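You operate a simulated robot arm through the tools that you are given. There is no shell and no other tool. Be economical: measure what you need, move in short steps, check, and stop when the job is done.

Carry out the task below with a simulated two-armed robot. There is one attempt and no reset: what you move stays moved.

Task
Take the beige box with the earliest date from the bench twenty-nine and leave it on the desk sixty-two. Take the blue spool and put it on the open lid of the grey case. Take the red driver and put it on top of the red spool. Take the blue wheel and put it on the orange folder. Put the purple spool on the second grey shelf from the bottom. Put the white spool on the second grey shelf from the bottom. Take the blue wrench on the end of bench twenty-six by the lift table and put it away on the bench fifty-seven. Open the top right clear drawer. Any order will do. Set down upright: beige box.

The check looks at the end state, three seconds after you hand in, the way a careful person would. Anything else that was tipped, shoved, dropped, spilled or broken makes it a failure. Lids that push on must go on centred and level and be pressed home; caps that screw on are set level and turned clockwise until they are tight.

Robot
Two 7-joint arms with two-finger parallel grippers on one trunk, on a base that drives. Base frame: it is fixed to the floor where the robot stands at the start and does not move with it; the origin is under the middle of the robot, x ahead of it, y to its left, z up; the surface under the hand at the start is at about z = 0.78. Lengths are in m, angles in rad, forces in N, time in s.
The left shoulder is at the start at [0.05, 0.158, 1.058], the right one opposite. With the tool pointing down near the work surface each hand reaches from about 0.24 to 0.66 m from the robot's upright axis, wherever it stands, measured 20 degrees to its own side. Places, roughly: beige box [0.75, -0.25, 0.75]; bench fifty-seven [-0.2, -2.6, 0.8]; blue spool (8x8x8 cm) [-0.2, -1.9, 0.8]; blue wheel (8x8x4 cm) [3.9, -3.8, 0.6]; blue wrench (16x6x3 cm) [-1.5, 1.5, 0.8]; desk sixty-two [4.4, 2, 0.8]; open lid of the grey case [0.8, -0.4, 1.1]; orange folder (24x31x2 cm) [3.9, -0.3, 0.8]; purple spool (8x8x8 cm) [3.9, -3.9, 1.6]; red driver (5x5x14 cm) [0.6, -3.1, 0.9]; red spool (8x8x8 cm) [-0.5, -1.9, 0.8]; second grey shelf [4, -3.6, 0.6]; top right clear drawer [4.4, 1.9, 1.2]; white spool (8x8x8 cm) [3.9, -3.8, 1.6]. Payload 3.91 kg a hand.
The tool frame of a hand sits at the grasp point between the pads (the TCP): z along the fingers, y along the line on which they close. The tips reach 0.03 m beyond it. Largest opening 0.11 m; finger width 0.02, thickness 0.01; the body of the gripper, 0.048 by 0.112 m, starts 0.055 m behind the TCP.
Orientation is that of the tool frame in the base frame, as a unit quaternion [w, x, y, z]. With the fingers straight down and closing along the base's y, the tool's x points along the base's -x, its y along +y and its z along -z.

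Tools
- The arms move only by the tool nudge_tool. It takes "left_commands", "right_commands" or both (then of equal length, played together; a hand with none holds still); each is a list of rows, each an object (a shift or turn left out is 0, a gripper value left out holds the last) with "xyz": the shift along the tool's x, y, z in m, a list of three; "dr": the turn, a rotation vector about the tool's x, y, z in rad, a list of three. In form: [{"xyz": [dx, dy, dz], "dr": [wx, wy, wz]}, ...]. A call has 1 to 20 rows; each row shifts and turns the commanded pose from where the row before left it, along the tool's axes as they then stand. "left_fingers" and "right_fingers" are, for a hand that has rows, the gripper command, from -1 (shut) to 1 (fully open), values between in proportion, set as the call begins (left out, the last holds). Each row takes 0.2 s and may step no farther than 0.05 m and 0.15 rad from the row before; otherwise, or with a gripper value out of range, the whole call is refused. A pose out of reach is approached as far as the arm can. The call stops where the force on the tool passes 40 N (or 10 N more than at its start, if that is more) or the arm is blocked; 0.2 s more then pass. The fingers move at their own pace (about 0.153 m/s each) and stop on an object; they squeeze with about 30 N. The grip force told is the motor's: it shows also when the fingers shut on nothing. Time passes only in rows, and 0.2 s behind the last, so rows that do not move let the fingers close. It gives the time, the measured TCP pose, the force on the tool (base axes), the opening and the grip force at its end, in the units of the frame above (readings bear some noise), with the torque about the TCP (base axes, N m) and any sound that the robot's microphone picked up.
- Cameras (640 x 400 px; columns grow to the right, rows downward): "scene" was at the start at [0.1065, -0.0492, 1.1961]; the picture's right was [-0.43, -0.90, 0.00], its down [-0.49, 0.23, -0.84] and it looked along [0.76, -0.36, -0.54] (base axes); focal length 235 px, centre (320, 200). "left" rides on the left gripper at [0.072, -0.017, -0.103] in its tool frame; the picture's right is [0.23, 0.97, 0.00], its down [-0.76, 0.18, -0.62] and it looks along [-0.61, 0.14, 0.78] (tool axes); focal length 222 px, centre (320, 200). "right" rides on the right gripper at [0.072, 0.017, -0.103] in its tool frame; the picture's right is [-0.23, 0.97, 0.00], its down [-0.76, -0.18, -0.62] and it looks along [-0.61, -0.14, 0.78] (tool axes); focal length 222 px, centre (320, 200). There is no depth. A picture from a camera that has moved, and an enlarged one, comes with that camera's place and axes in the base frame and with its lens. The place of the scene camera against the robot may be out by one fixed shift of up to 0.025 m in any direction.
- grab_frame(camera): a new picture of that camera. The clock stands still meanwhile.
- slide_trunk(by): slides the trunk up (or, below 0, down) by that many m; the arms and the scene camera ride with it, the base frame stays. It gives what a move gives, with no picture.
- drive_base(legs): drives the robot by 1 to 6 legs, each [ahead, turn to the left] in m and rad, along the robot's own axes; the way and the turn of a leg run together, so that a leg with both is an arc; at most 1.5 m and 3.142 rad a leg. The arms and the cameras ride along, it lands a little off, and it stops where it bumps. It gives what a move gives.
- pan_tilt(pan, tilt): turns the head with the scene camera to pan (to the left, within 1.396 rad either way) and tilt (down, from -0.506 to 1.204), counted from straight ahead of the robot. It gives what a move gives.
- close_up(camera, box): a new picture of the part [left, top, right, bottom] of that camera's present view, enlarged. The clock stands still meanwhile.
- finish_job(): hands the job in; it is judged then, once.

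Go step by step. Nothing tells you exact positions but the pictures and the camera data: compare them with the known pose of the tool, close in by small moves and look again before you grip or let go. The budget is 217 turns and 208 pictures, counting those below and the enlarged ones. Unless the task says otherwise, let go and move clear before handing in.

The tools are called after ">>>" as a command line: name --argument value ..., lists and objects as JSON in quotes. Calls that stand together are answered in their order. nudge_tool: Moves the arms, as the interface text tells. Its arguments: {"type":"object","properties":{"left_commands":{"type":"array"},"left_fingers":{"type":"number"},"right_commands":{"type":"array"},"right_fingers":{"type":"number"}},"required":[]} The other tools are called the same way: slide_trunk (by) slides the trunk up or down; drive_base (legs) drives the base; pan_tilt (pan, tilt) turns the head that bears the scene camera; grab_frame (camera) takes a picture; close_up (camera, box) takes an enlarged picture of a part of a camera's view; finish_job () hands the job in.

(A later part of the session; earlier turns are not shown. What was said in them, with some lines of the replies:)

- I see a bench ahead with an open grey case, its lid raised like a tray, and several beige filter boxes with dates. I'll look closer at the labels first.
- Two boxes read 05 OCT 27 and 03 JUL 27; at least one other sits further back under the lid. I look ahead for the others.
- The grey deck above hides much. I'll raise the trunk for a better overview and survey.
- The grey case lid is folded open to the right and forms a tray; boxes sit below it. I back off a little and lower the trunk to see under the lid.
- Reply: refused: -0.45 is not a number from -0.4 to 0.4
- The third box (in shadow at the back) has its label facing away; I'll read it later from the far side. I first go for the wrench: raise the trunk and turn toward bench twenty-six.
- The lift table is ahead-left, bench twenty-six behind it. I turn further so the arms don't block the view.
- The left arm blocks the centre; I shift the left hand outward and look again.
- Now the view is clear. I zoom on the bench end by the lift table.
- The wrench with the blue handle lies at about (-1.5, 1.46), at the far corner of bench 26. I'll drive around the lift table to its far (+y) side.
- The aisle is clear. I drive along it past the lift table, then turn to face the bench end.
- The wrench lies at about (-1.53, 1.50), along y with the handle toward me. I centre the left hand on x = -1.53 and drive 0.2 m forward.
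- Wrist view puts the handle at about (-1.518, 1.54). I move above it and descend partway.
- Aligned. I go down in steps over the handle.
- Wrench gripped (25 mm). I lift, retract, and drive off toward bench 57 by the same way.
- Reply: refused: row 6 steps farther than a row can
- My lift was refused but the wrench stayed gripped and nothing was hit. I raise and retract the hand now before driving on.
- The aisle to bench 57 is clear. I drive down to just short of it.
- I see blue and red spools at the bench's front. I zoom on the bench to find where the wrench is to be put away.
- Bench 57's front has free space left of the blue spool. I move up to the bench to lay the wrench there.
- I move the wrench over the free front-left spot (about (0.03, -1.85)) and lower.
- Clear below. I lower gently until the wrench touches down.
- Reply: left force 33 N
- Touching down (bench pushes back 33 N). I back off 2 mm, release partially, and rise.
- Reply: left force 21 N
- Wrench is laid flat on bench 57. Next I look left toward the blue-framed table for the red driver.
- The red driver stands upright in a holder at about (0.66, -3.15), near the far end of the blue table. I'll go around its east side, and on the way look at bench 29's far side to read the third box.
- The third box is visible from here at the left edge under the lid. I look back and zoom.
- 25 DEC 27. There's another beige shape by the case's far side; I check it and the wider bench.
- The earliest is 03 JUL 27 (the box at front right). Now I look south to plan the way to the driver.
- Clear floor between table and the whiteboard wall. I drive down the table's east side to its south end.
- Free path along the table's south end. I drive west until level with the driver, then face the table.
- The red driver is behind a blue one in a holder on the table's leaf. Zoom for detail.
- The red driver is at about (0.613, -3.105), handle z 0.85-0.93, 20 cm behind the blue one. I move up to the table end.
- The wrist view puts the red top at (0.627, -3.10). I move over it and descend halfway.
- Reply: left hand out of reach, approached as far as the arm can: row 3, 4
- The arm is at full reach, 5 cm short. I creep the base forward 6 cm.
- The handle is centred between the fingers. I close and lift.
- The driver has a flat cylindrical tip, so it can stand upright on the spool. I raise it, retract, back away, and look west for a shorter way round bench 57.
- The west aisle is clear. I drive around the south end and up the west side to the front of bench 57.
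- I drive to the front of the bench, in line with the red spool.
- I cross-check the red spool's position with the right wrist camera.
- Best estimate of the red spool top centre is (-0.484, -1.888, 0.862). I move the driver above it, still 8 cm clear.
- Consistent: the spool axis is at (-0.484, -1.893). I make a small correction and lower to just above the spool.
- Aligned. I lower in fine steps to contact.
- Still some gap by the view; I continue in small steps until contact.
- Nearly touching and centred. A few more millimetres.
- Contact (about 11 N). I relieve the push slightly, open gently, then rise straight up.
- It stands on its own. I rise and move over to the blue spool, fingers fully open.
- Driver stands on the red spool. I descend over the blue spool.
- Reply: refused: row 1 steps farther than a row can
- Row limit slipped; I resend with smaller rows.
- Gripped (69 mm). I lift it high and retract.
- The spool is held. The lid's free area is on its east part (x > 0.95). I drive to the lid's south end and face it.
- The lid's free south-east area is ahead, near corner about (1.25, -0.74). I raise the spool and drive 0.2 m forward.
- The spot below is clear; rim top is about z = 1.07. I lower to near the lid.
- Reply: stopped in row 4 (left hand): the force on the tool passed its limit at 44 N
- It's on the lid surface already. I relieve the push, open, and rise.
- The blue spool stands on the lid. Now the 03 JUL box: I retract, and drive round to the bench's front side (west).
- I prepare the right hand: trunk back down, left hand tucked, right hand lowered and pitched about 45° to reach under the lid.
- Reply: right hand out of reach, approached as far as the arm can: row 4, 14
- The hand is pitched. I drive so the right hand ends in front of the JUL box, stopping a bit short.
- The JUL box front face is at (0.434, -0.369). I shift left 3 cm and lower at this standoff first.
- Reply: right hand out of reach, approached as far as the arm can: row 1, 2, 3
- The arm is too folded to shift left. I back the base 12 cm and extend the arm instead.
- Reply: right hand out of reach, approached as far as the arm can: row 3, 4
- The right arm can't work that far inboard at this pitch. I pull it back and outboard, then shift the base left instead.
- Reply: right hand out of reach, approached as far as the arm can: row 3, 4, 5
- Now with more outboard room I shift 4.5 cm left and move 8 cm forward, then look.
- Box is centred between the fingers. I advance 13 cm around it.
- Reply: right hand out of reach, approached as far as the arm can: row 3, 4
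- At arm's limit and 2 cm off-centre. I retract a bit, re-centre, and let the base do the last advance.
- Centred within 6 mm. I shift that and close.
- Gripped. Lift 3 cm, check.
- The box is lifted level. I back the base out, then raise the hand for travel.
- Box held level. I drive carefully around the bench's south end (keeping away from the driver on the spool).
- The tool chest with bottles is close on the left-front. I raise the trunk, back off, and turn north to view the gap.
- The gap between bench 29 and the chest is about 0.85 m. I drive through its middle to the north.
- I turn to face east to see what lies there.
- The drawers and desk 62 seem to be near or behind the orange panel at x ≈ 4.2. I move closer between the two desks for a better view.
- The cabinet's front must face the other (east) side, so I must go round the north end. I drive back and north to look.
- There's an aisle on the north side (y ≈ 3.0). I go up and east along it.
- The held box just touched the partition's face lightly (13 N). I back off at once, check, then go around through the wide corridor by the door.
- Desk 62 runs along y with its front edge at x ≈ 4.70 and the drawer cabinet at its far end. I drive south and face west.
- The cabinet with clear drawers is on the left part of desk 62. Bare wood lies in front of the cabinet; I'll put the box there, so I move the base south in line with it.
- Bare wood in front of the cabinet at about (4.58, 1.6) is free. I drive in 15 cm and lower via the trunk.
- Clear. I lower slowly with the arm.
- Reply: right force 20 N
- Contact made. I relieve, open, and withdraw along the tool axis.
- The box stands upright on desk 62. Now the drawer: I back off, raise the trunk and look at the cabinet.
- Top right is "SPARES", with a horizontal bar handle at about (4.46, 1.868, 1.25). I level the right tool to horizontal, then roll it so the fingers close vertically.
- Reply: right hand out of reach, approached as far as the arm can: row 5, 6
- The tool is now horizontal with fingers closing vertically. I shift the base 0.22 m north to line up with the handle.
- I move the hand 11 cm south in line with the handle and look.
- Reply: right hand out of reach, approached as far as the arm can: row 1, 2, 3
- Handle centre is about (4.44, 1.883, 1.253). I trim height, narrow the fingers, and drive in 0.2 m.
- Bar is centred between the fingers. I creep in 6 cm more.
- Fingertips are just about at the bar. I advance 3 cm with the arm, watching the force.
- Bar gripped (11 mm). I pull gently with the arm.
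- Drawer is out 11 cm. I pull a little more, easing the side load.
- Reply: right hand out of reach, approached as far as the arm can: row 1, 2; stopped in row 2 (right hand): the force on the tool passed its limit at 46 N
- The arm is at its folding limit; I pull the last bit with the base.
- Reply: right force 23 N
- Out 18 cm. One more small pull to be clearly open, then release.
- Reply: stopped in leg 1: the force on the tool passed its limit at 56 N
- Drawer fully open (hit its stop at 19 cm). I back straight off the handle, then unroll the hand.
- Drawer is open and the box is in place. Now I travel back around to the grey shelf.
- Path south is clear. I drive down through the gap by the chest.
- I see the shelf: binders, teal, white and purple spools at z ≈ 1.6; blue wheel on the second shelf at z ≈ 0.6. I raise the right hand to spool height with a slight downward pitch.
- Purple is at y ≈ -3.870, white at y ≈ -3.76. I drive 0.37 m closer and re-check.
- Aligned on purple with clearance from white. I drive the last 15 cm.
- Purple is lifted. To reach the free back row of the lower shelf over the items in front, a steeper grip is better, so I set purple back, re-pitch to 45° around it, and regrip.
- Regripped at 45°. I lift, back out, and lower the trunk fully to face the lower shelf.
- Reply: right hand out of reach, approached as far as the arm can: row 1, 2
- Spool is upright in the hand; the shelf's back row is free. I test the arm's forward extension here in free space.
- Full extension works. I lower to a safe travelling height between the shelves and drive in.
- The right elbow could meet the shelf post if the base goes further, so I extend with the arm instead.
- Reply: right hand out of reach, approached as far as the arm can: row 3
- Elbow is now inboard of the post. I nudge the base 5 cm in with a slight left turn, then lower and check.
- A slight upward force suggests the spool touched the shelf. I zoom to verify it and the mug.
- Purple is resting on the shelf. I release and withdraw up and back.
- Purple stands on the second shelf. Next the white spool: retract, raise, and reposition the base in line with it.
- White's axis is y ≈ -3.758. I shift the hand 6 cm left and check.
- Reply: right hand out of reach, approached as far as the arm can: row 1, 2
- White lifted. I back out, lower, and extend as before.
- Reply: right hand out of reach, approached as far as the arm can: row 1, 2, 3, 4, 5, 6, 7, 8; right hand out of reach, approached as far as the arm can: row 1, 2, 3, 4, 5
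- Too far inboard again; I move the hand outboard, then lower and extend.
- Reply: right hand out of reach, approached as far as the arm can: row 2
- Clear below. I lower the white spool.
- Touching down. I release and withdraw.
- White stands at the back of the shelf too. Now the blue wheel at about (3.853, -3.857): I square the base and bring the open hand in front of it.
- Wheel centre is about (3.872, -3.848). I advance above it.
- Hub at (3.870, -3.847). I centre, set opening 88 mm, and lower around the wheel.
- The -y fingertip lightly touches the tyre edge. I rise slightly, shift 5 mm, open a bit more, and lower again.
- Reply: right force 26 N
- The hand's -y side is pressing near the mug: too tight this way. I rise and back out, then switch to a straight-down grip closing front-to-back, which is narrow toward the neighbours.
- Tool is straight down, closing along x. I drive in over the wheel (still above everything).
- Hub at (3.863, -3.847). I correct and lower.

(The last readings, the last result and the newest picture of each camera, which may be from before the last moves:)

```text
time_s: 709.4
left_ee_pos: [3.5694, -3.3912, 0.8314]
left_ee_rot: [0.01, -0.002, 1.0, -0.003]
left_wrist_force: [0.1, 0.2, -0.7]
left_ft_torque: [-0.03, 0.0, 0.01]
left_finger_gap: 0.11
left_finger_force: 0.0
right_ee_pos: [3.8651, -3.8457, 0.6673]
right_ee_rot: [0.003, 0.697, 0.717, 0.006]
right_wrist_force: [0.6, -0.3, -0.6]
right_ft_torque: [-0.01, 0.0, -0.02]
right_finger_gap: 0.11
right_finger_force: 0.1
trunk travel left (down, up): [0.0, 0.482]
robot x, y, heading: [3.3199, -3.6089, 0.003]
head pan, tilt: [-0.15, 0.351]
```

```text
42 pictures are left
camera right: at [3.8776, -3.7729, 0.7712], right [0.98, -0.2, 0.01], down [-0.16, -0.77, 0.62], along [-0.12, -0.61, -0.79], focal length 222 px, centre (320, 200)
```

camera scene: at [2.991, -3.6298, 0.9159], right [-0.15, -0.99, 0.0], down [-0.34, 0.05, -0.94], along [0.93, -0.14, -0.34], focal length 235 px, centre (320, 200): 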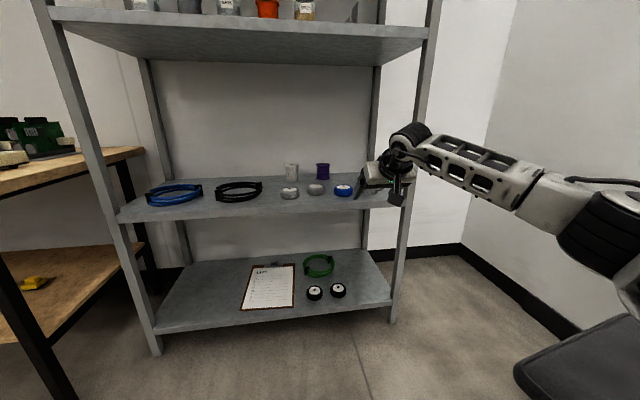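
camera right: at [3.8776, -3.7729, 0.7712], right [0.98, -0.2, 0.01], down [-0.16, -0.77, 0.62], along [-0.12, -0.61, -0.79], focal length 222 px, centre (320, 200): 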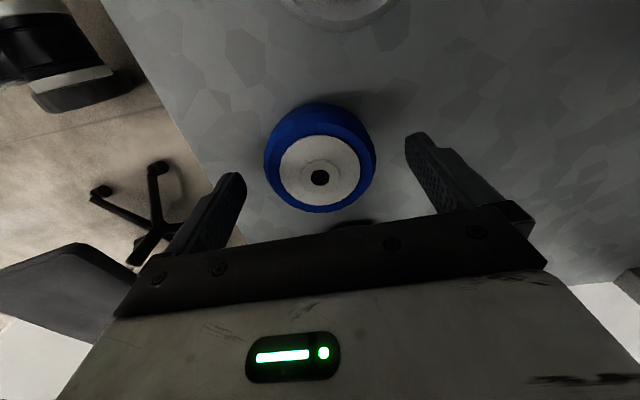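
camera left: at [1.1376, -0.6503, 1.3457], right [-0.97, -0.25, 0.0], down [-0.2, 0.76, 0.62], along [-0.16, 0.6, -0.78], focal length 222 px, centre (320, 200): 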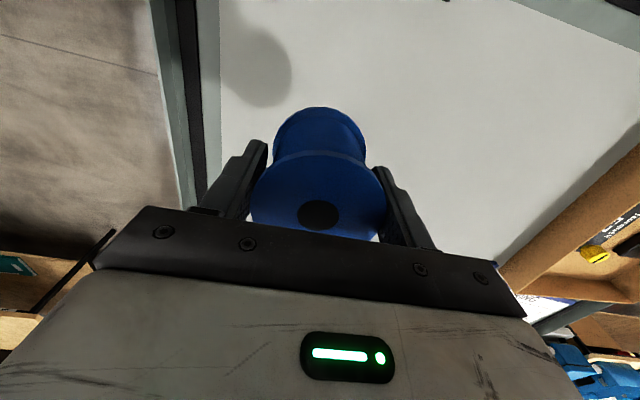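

>>> nudge_tool --right_commands '[{"xyz": [-0.002, -0.002, 0.012]}, {"xyz": [0, 0, 0.008]}, {"xyz": [0, 0, 0.003]}, {}]'

>>> nudge_tool --right_commands '[{}, {}, {}]' --right_fingers -1

>>> nudge_tool --right_commands '[{"xyz": [0, 0, -0.02]}, {"xyz": [0, 0, -0.04]}, {"xyz": [0, 0, -0.04]}, {}]'

>>> grab_frame --camera "right"

```text
time_s: 710.5
left_ee_pos: [3.5677, -3.3914, 0.8307]
left_ee_rot: [0.01, 0.0, 1.0, -0.005]
left_wrist_force: [0.7, -0.6, -0.3]
left_ft_torque: [0.01, -0.02, -0.01]
left_finger_gap: 0.1102
left_finger_force: 0.0
right_ee_pos: [3.862, -3.8471, 0.6516]
right_ee_rot: [0.004, 0.697, 0.717, 0.009]
right_wrist_force: [-3.9, 1.4, 14.6]
right_ft_torque: [-0.09, 1.04, -0.09]
right_finger_gap: 0.1102
right_finger_force: 0.0
trunk travel left (down, up): [0.0, 0.482]
robot x, y, heading: [3.3266, -3.6037, 0.002]
head pan, tilt: [-0.15, 0.351]
stopped in row 4 (right hand): the force on the tool passed its limit at 41 N (the readings are from after the stop); the commanded pose is now the measured one
```

```text
time_s: 711.3
left_ee_pos: [3.5689, -3.3926, 0.8325]
left_ee_rot: [0.011, -0.001, 1.0, -0.004]
left_wrist_force: [0.3, -0.4, -0.6]
left_ft_torque: [0.0, 0.03, -0.05]
left_finger_gap: 0.11
left_finger_force: 0.2
right_ee_pos: [3.8611, -3.8475, 0.651]
right_ee_rot: [0.005, 0.697, 0.717, 0.009]
right_wrist_force: [-11.3, -0.3, 22.3]
right_ft_torque: [0.04, 1.22, 0.05]
right_finger_gap: 0.0732
right_finger_force: 29.9
trunk travel left (down, up): [0.0, 0.482]
robot x, y, heading: [3.3225, -3.6053, 0.004]
head pan, tilt: [-0.15, 0.351]
```

```text
time_s: 712.3
left_ee_pos: [3.5698, -3.3933, 0.8318]
left_ee_rot: [0.01, -0.001, 1.0, -0.004]
left_wrist_force: [-0.6, -0.2, 0.1]
left_ft_torque: [0.05, -0.03, 0.0]
left_finger_gap: 0.11
left_finger_force: 0.0
right_ee_pos: [3.8608, -3.8508, 0.7486]
right_ee_rot: [0.005, 0.697, 0.717, 0.008]
right_wrist_force: [0.3, -0.4, -1.3]
right_ft_torque: [0.01, 0.02, -0.03]
right_finger_gap: 0.0734
right_finger_force: 30.1
trunk travel left (down, up): [0.0, 0.482]
robot x, y, heading: [3.3242, -3.6066, -0.002]
head pan, tilt: [-0.15, 0.351]
```

```text
41 pictures are left
camera right: at [3.8733, -3.7779, 0.853], right [0.98, -0.2, 0.02], down [-0.17, -0.77, 0.62], along [-0.11, -0.61, -0.79], focal length 222 px, centre (320, 200)
```

right: 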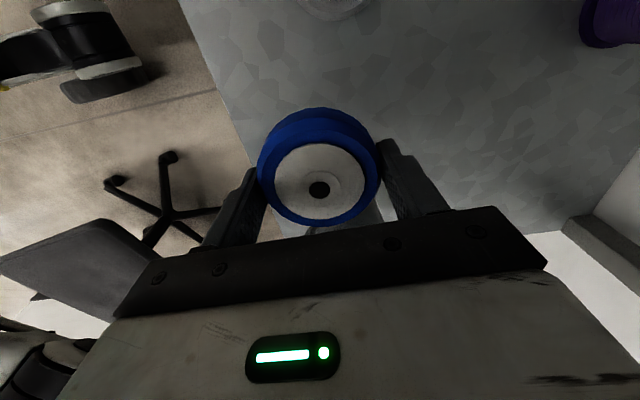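

Wheel gripped cleanly; the mug and others are untouched. I back out, raise, and travel toward the folder desk.

>>> drive_base --legs '[[-0.45, 0]]'

>>> slide_trunk --by 0.38

>>> drive_base --legs '[[0, 2.27], [1.25, 0], [0, -0.36], [1.3, 0], [0, -0.33]]'

>>> pan_tilt --pan 0.0 --tilt 0.4

>>> grab_frame --camera "scene"

```text
time_s: 715.0
left_ee_pos: [3.1166, -3.3942, 0.8321]
left_ee_rot: [0.009, -0.003, 1.0, -0.003]
left_wrist_force: [0.2, 0.0, -0.4]
left_ft_torque: [0.01, -0.01, 0.0]
left_finger_gap: 0.11
left_finger_force: 0.0
right_ee_pos: [3.4109, -3.85, 0.7495]
right_ee_rot: [0.003, 0.695, 0.719, 0.008]
right_wrist_force: [-0.2, -0.3, -1.7]
right_ft_torque: [0.01, -0.02, 0.03]
right_finger_gap: 0.073
right_finger_force: 30.1
trunk travel left (down, up): [0.0, 0.482]
robot x, y, heading: [2.8729, -3.6111, 0.005]
head pan, tilt: [-0.15, 0.351]
```

```text
time_s: 718.7
left_ee_pos: [3.1177, -3.3937, 1.2124]
left_ee_rot: [0.01, -0.002, 1.0, -0.004]
left_wrist_force: [0.0, 0.4, -0.2]
left_ft_torque: [0.02, -0.01, 0.0]
left_finger_gap: 0.1099
left_finger_force: 0.0
right_ee_pos: [3.4109, -3.8495, 1.1286]
right_ee_rot: [0.003, 0.695, 0.719, 0.009]
right_wrist_force: [0.8, -1.0, -2.0]
right_ft_torque: [0.0, -0.01, 0.0]
right_finger_gap: 0.0734
right_finger_force: 30.0
trunk travel left (down, up): [-0.38, 0.102]
robot x, y, heading: [2.8751, -3.6089, 0.006]
head pan, tilt: [-0.15, 0.351]
```

```text
time_s: 738.5
left_ee_pos: [1.3353, -1.2732, 1.2125]
left_ee_rot: [-0.009, 0.73, -0.683, -0.004]
left_wrist_force: [0.0, -0.1, -0.3]
left_ft_torque: [0.01, 0.01, 0.02]
left_finger_gap: 0.1101
left_finger_force: 0.1
right_ee_pos: [1.7742, -0.9527, 1.1284]
right_ee_rot: [-0.004, -0.045, 0.999, 0.009]
right_wrist_force: [0.0, -0.5, -1.3]
right_ft_torque: [0.0, 0.03, 0.01]
right_finger_gap: 0.0729
right_finger_force: 30.3
trunk travel left (down, up): [-0.38, 0.102]
robot x, y, heading: [1.5631, -1.5062, 1.637]
head pan, tilt: [-0.15, 0.351]
```

```text
time_s: 739.2
left_ee_pos: [1.3345, -1.2743, 1.2122]
left_ee_rot: [-0.01, 0.729, -0.684, -0.005]
left_wrist_force: [-0.1, -0.8, -0.1]
left_ft_torque: [-0.01, -0.03, 0.0]
left_finger_gap: 0.11
left_finger_force: 0.1
right_ee_pos: [1.7726, -0.9522, 1.1287]
right_ee_rot: [-0.004, -0.045, 0.999, 0.008]
right_wrist_force: [0.1, -0.2, -1.7]
right_ft_torque: [0.0, 0.01, 0.02]
right_finger_gap: 0.073
right_finger_force: 30.5
trunk travel left (down, up): [-0.38, 0.102]
robot x, y, heading: [1.5648, -1.5079, 1.634]
head pan, tilt: [0.0, 0.4]
```

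```text
40 pictures are left
camera scene: at [1.5387, -1.3823, 1.2914], right [1.0, 0.06, 0.0], down [0.03, -0.39, -0.92], along [-0.06, 0.92, -0.39], focal length 235 px, centre (320, 200)
```

scene: 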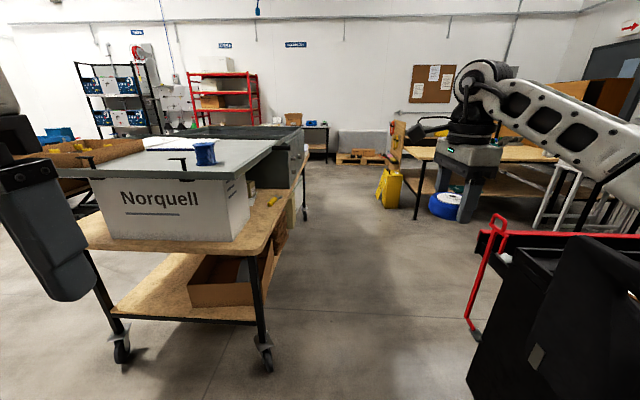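

>>> drive_base --legs '[[0, -0.2], [0.92, 0], [0, 0.14], [0.9, 0], [0, -1.7], [1.3, 0]]'

>>> pan_tilt --pan -0.2 --tilt 0.4

>>> grab_frame --camera "scene"

```text
time_s: 760.2
left_ee_pos: [3.2478, 0.3648, 1.2115]
left_ee_rot: [0.01, 0.063, 0.998, -0.004]
left_wrist_force: [0.2, 0.2, 0.6]
left_ft_torque: [0.01, 0.02, 0.02]
left_finger_gap: 0.1101
left_finger_force: 0.0
right_ee_pos: [3.4792, -0.1243, 1.1296]
right_ee_rot: [0.004, 0.741, 0.671, 0.008]
right_wrist_force: [-0.5, 0.1, -1.7]
right_ft_torque: [-0.02, 0.04, 0.01]
right_finger_gap: 0.073
right_finger_force: 30.4
trunk travel left (down, up): [-0.38, 0.102]
robot x, y, heading: [2.9767, 0.1843, -0.121]
head pan, tilt: [0.0, 0.4]
```

```text
time_s: 760.9
left_ee_pos: [3.2476, 0.3659, 1.213]
left_ee_rot: [0.009, 0.063, 0.998, -0.004]
left_wrist_force: [0.7, -0.2, 0.2]
left_ft_torque: [-0.02, 0.02, 0.0]
left_finger_gap: 0.1104
left_finger_force: 0.1
right_ee_pos: [3.4811, -0.1252, 1.1302]
right_ee_rot: [0.004, 0.742, 0.671, 0.008]
right_wrist_force: [-0.2, -0.3, -1.6]
right_ft_torque: [-0.02, 0.03, -0.05]
right_finger_gap: 0.073
right_finger_force: 29.8
trunk travel left (down, up): [-0.38, 0.102]
robot x, y, heading: [2.9789, 0.186, -0.123]
head pan, tilt: [-0.201, 0.4]
```

```text
39 pictures are left
camera scene: at [3.0924, 0.1397, 1.2914], right [-0.32, -0.95, 0.0], down [-0.37, 0.12, -0.92], along [0.87, -0.29, -0.39], focal length 235 px, centre (320, 200)
```

scene: 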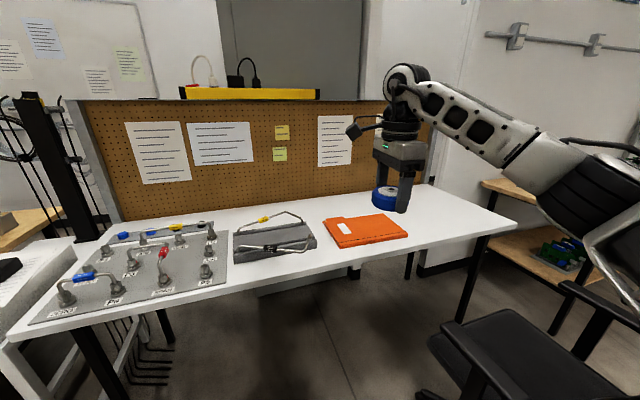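

The orange folder is at about (3.88, -0.33) on the white desk, with a chair to the right. I drive in at a slight angle, keeping off the chair.

>>> drive_base --legs '[[0, -0.15], [0.38, 0]]'

>>> grab_frame --camera "right"

>>> grab_frame --camera "scene"

```text
time_s: 764.0
left_ee_pos: [3.6367, 0.2221, 1.2116]
left_ee_rot: [0.01, 0.138, 0.99, -0.005]
left_wrist_force: [0.3, 0.2, 0.4]
left_ft_torque: [0.01, 0.0, -0.01]
left_finger_gap: 0.1099
left_finger_force: 0.1
right_ee_pos: [3.7921, -0.3003, 1.1284]
right_ee_rot: [0.005, 0.79, 0.614, 0.008]
right_wrist_force: [0.5, 0.0, -1.5]
right_ft_torque: [0.02, -0.01, -0.03]
right_finger_gap: 0.0729
right_finger_force: 30.4
trunk travel left (down, up): [-0.38, 0.102]
robot x, y, heading: [3.3445, 0.0804, -0.275]
head pan, tilt: [-0.201, 0.4]
```

```text
38 pictures are left
camera right: at [3.8239, -0.2338, 1.2327], right [0.89, -0.46, 0.02], down [-0.37, -0.7, 0.62], along [-0.27, -0.55, -0.79], focal length 222 px, centre (320, 200)
```

right: 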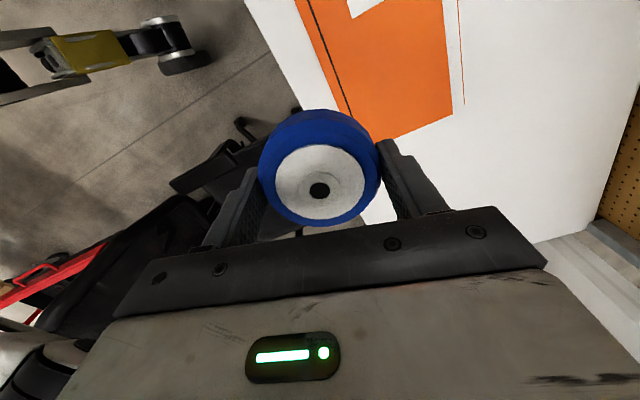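

```text
37 pictures are left
camera scene: at [3.4503, 0.0184, 1.2913], right [-0.46, -0.89, 0.0], down [-0.35, 0.18, -0.92], along [0.82, -0.42, -0.39], focal length 235 px, centre (320, 200)
```

scene: 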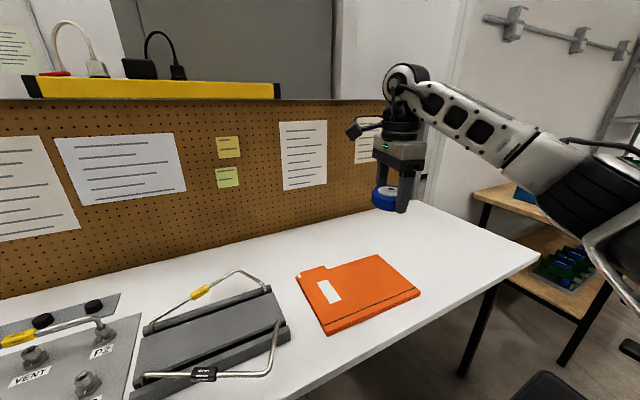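

Folder spans x 3.82-4.01, y -0.48 to -0.17. I advance slightly, lift the left hand clear, and bring the wheel above the folder.

>>> nudge_tool --left_commands '[{"xyz": [0.04, 0, -0.03]}, {"xyz": [0.04, 0, -0.03]}, {"xyz": [0.03, 0, -0.03]}, {}]' --right_commands '[{}, {}, {}, {}]'

>>> drive_base --legs '[[0.05, 0]]'

>>> slide_trunk --by -0.2

>>> nudge_tool --right_commands '[{"xyz": [0.007, 0.03, 0]}, {"xyz": [0.007, 0.025, 0]}, {"xyz": [0, 0, 0.04]}, {}]'

>>> grab_frame --camera "scene"

>>> grab_frame --camera "right"

```text
time_s: 765.0
left_ee_pos: [3.5284, 0.2335, 1.2859]
left_ee_rot: [0.009, 0.138, 0.99, -0.006]
left_wrist_force: [-0.4, 0.5, -0.8]
left_ft_torque: [-0.01, -0.01, 0.0]
left_finger_gap: 0.11
left_finger_force: 0.0
left hand out of reach, approached as far as the arm can: row 3
right_ee_pos: [3.7923, -0.2989, 1.1293]
right_ee_rot: [0.005, 0.789, 0.614, 0.008]
right_wrist_force: [-0.2, 0.0, -1.1]
right_ft_torque: [-0.02, 0.02, -0.01]
right_finger_gap: 0.073
right_finger_force: 29.7
trunk travel left (down, up): [-0.38, 0.102]
robot x, y, heading: [3.3428, 0.084, -0.269]
head pan, tilt: [-0.201, 0.4]
```

```text
time_s: 765.9
left_ee_pos: [3.5781, 0.2212, 1.286]
left_ee_rot: [0.009, 0.137, 0.99, -0.007]
left_wrist_force: [0.4, -0.5, -0.5]
left_ft_torque: [0.01, 0.02, 0.01]
left_finger_gap: 0.1101
left_finger_force: 0.0
right_ee_pos: [3.841, -0.314, 1.1279]
right_ee_rot: [0.005, 0.789, 0.614, 0.009]
right_wrist_force: [0.5, -0.7, -0.8]
right_ft_torque: [0.0, 0.01, 0.01]
right_finger_gap: 0.0729
right_finger_force: 30.0
trunk travel left (down, up): [-0.38, 0.102]
robot x, y, heading: [3.3917, 0.0694, -0.275]
head pan, tilt: [-0.201, 0.4]
```

```text
time_s: 768.0
left_ee_pos: [3.5762, 0.2211, 1.0861]
left_ee_rot: [0.01, 0.137, 0.991, -0.006]
left_wrist_force: [1.0, -0.9, 0.4]
left_ft_torque: [0.02, 0.02, 0.03]
left_finger_gap: 0.1099
left_finger_force: 0.1
right_ee_pos: [3.8405, -0.3124, 0.9292]
right_ee_rot: [0.004, 0.789, 0.614, 0.008]
right_wrist_force: [-0.1, 0.3, -1.0]
right_ft_torque: [-0.02, 0.0, -0.02]
right_finger_gap: 0.0729
right_finger_force: 29.4
trunk travel left (down, up): [-0.18, 0.302]
robot x, y, heading: [3.3926, 0.0688, -0.278]
head pan, tilt: [-0.201, 0.4]
```

```text
time_s: 769.0
left_ee_pos: [3.5777, 0.2213, 1.0866]
left_ee_rot: [0.009, 0.137, 0.99, -0.006]
left_wrist_force: [0.2, -0.5, 0.2]
left_ft_torque: [-0.03, 0.01, 0.0]
left_finger_gap: 0.1102
left_finger_force: 0.0
right_ee_pos: [3.9, -0.3125, 0.8894]
right_ee_rot: [0.005, 0.789, 0.614, 0.007]
right_wrist_force: [-0.3, -0.1, -1.3]
right_ft_torque: [0.01, -0.01, 0.0]
right_finger_gap: 0.0729
right_finger_force: 30.1
trunk travel left (down, up): [-0.18, 0.302]
robot x, y, heading: [3.3907, 0.0677, -0.277]
head pan, tilt: [-0.201, 0.4]
```

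```text
36 pictures are left
camera scene: at [3.4983, 0.0049, 1.0914], right [-0.46, -0.89, 0.0], down [-0.35, 0.18, -0.92], along [0.82, -0.42, -0.39], focal length 235 px, centre (320, 200)
```

scene: 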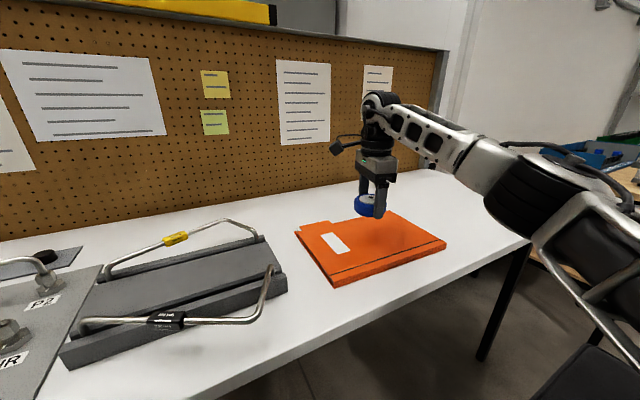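

```text
35 pictures are left
camera right: at [3.9309, -0.247, 0.9936], right [0.89, -0.46, 0.02], down [-0.37, -0.7, 0.62], along [-0.27, -0.55, -0.79], focal length 222 px, centre (320, 200)
```

right: 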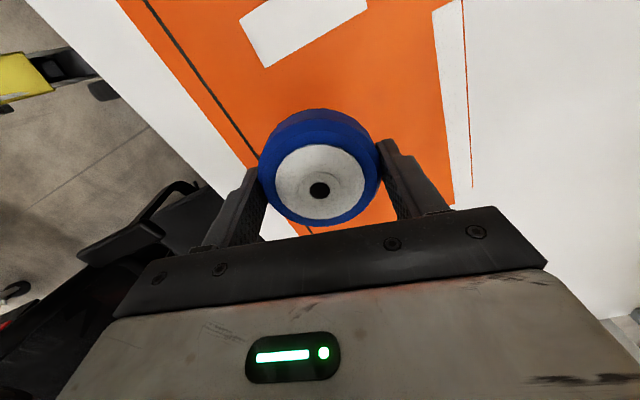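

The wheel is well within the folder. I lower it.

>>> nudge_tool --right_commands '[{"xyz": [0, 0, 0.04]}, {"xyz": [0, 0, 0.03]}, {"xyz": [0, 0, 0.008]}, {"xyz": [0, 0, 0.004]}, {}]'

```text
time_s: 770.2
left_ee_pos: [3.5753, 0.2206, 1.0862]
left_ee_rot: [0.01, 0.137, 0.99, -0.006]
left_wrist_force: [0.1, 1.0, 0.1]
left_ft_torque: [-0.04, -0.02, 0.03]
left_finger_gap: 0.1099
left_finger_force: 0.1
right_ee_pos: [3.9009, -0.3133, 0.811]
right_ee_rot: [0.006, 0.789, 0.614, 0.01]
right_wrist_force: [1.0, -1.0, 7.0]
right_ft_torque: [0.05, 0.27, 0.06]
right_finger_gap: 0.0729
right_finger_force: 30.2
trunk travel left (down, up): [-0.18, 0.302]
robot x, y, heading: [3.3937, 0.0694, -0.271]
head pan, tilt: [-0.201, 0.4]
```

Contact (8 N). I release and rise straight up.

>>> nudge_tool --right_commands '[{}, {}, {}, {"xyz": [0, 0, -0.03]}, {"xyz": [0, 0, -0.05]}, {"xyz": [0, 0, -0.05]}, {"xyz": [0, 0, -0.05]}, {}]' --right_fingers 1

>>> grab_frame --camera "scene"

```text
time_s: 772.0
left_ee_pos: [3.5763, 0.2201, 1.0872]
left_ee_rot: [0.01, 0.137, 0.99, -0.006]
left_wrist_force: [1.1, -0.3, 0.3]
left_ft_torque: [-0.01, 0.01, -0.02]
left_finger_gap: 0.1103
left_finger_force: 0.1
right_ee_pos: [3.8945, -0.312, 0.9904]
right_ee_rot: [0.005, 0.789, 0.615, 0.007]
right_wrist_force: [-0.2, -0.9, 0.0]
right_ft_torque: [-0.01, 0.0, 0.02]
right_finger_gap: 0.1101
right_finger_force: 0.0
trunk travel left (down, up): [-0.18, 0.302]
robot x, y, heading: [3.3906, 0.0704, -0.271]
head pan, tilt: [-0.201, 0.4]
```

```text
34 pictures are left
camera scene: at [3.4982, 0.0051, 1.0914], right [-0.46, -0.89, 0.0], down [-0.35, 0.18, -0.92], along [0.82, -0.42, -0.39], focal length 235 px, centre (320, 200)
```

scene: 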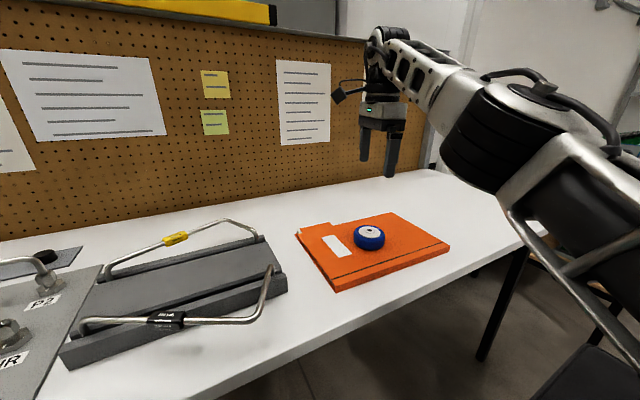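

The wheel lies on the orange folder. I back clear of the desk.

>>> drive_base --legs '[[-0.3, 0]]'

>>> pan_tilt --pan 0.0 --tilt 0.4

>>> grab_frame --camera "scene"

```text
time_s: 774.1
left_ee_pos: [3.2893, 0.3021, 1.0869]
left_ee_rot: [0.01, 0.132, 0.991, -0.005]
left_wrist_force: [-0.2, 0.1, -0.1]
left_ft_torque: [-0.01, -0.01, 0.01]
left_finger_gap: 0.1104
left_finger_force: 0.1
right_ee_pos: [3.6124, -0.2293, 0.9895]
right_ee_rot: [0.005, 0.786, 0.618, 0.008]
right_wrist_force: [0.6, -0.6, 0.1]
right_ft_torque: [-0.02, 0.0, 0.02]
right_finger_gap: 0.11
right_finger_force: 0.1
trunk travel left (down, up): [-0.18, 0.302]
robot x, y, heading: [3.103, 0.1471, -0.265]
head pan, tilt: [-0.201, 0.4]
```

```text
time_s: 774.8
left_ee_pos: [3.2882, 0.3014, 1.087]
left_ee_rot: [0.009, 0.132, 0.991, -0.006]
left_wrist_force: [-0.5, 0.1, 0.1]
left_ft_torque: [-0.01, 0.01, 0.01]
left_finger_gap: 0.1099
left_finger_force: 0.0
right_ee_pos: [3.613, -0.2287, 0.9894]
right_ee_rot: [0.006, 0.786, 0.618, 0.008]
right_wrist_force: [-0.5, 0.2, 0.5]
right_ft_torque: [-0.02, -0.01, -0.01]
right_finger_gap: 0.1099
right_finger_force: 0.1
trunk travel left (down, up): [-0.18, 0.302]
robot x, y, heading: [3.1095, 0.1473, -0.265]
head pan, tilt: [0.0, 0.4]
```

```text
33 pictures are left
camera scene: at [3.2188, 0.1025, 1.0914], right [-0.26, -0.97, 0.0], down [-0.38, 0.1, -0.92], along [0.89, -0.24, -0.39], focal length 235 px, centre (320, 200)
```

scene: 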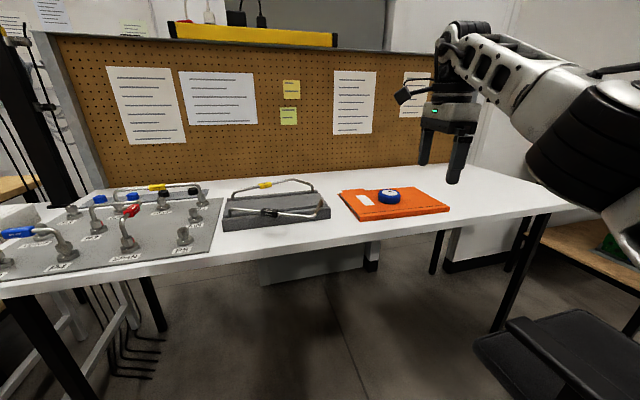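

All eight jobs are done, both hands are empty and clear, and I am handing in.

>>> finish_job

```text
The job is handed in.
```

I've handed in the job with all eight tasks done.

- **Beige box:** the 03 JUL 27 box, the earliest of the three dated ones, stands upright on desk sixty-two.
- **Blue spool:** on the open lid of the grey case.
- **Red driver:** standing on top of the red spool. I last checked it just after placing it.
- **Blue wheel:** lying flat on the orange folder.
- **Purple and white spools:** both standing at the back of the second grey shelf from the bottom.
- **Blue wrench:** lying on bench fifty-seven. I took "put it away" to mean anywhere on the bench and did not use the tool rack there.
- **Top right clear drawer:** pulled out about 19 cm, to its stop.

Two slips on the way:

- **Wrench:** one lift was refused, so the wrench was drawn off bench twenty-six at table height. It stayed gripped.
- **Wooden partition:** the held beige box lightly touched the partition by desk sixty-two, at about 15 N.

In the pictures afterwards I saw nothing moved or damaged by either.
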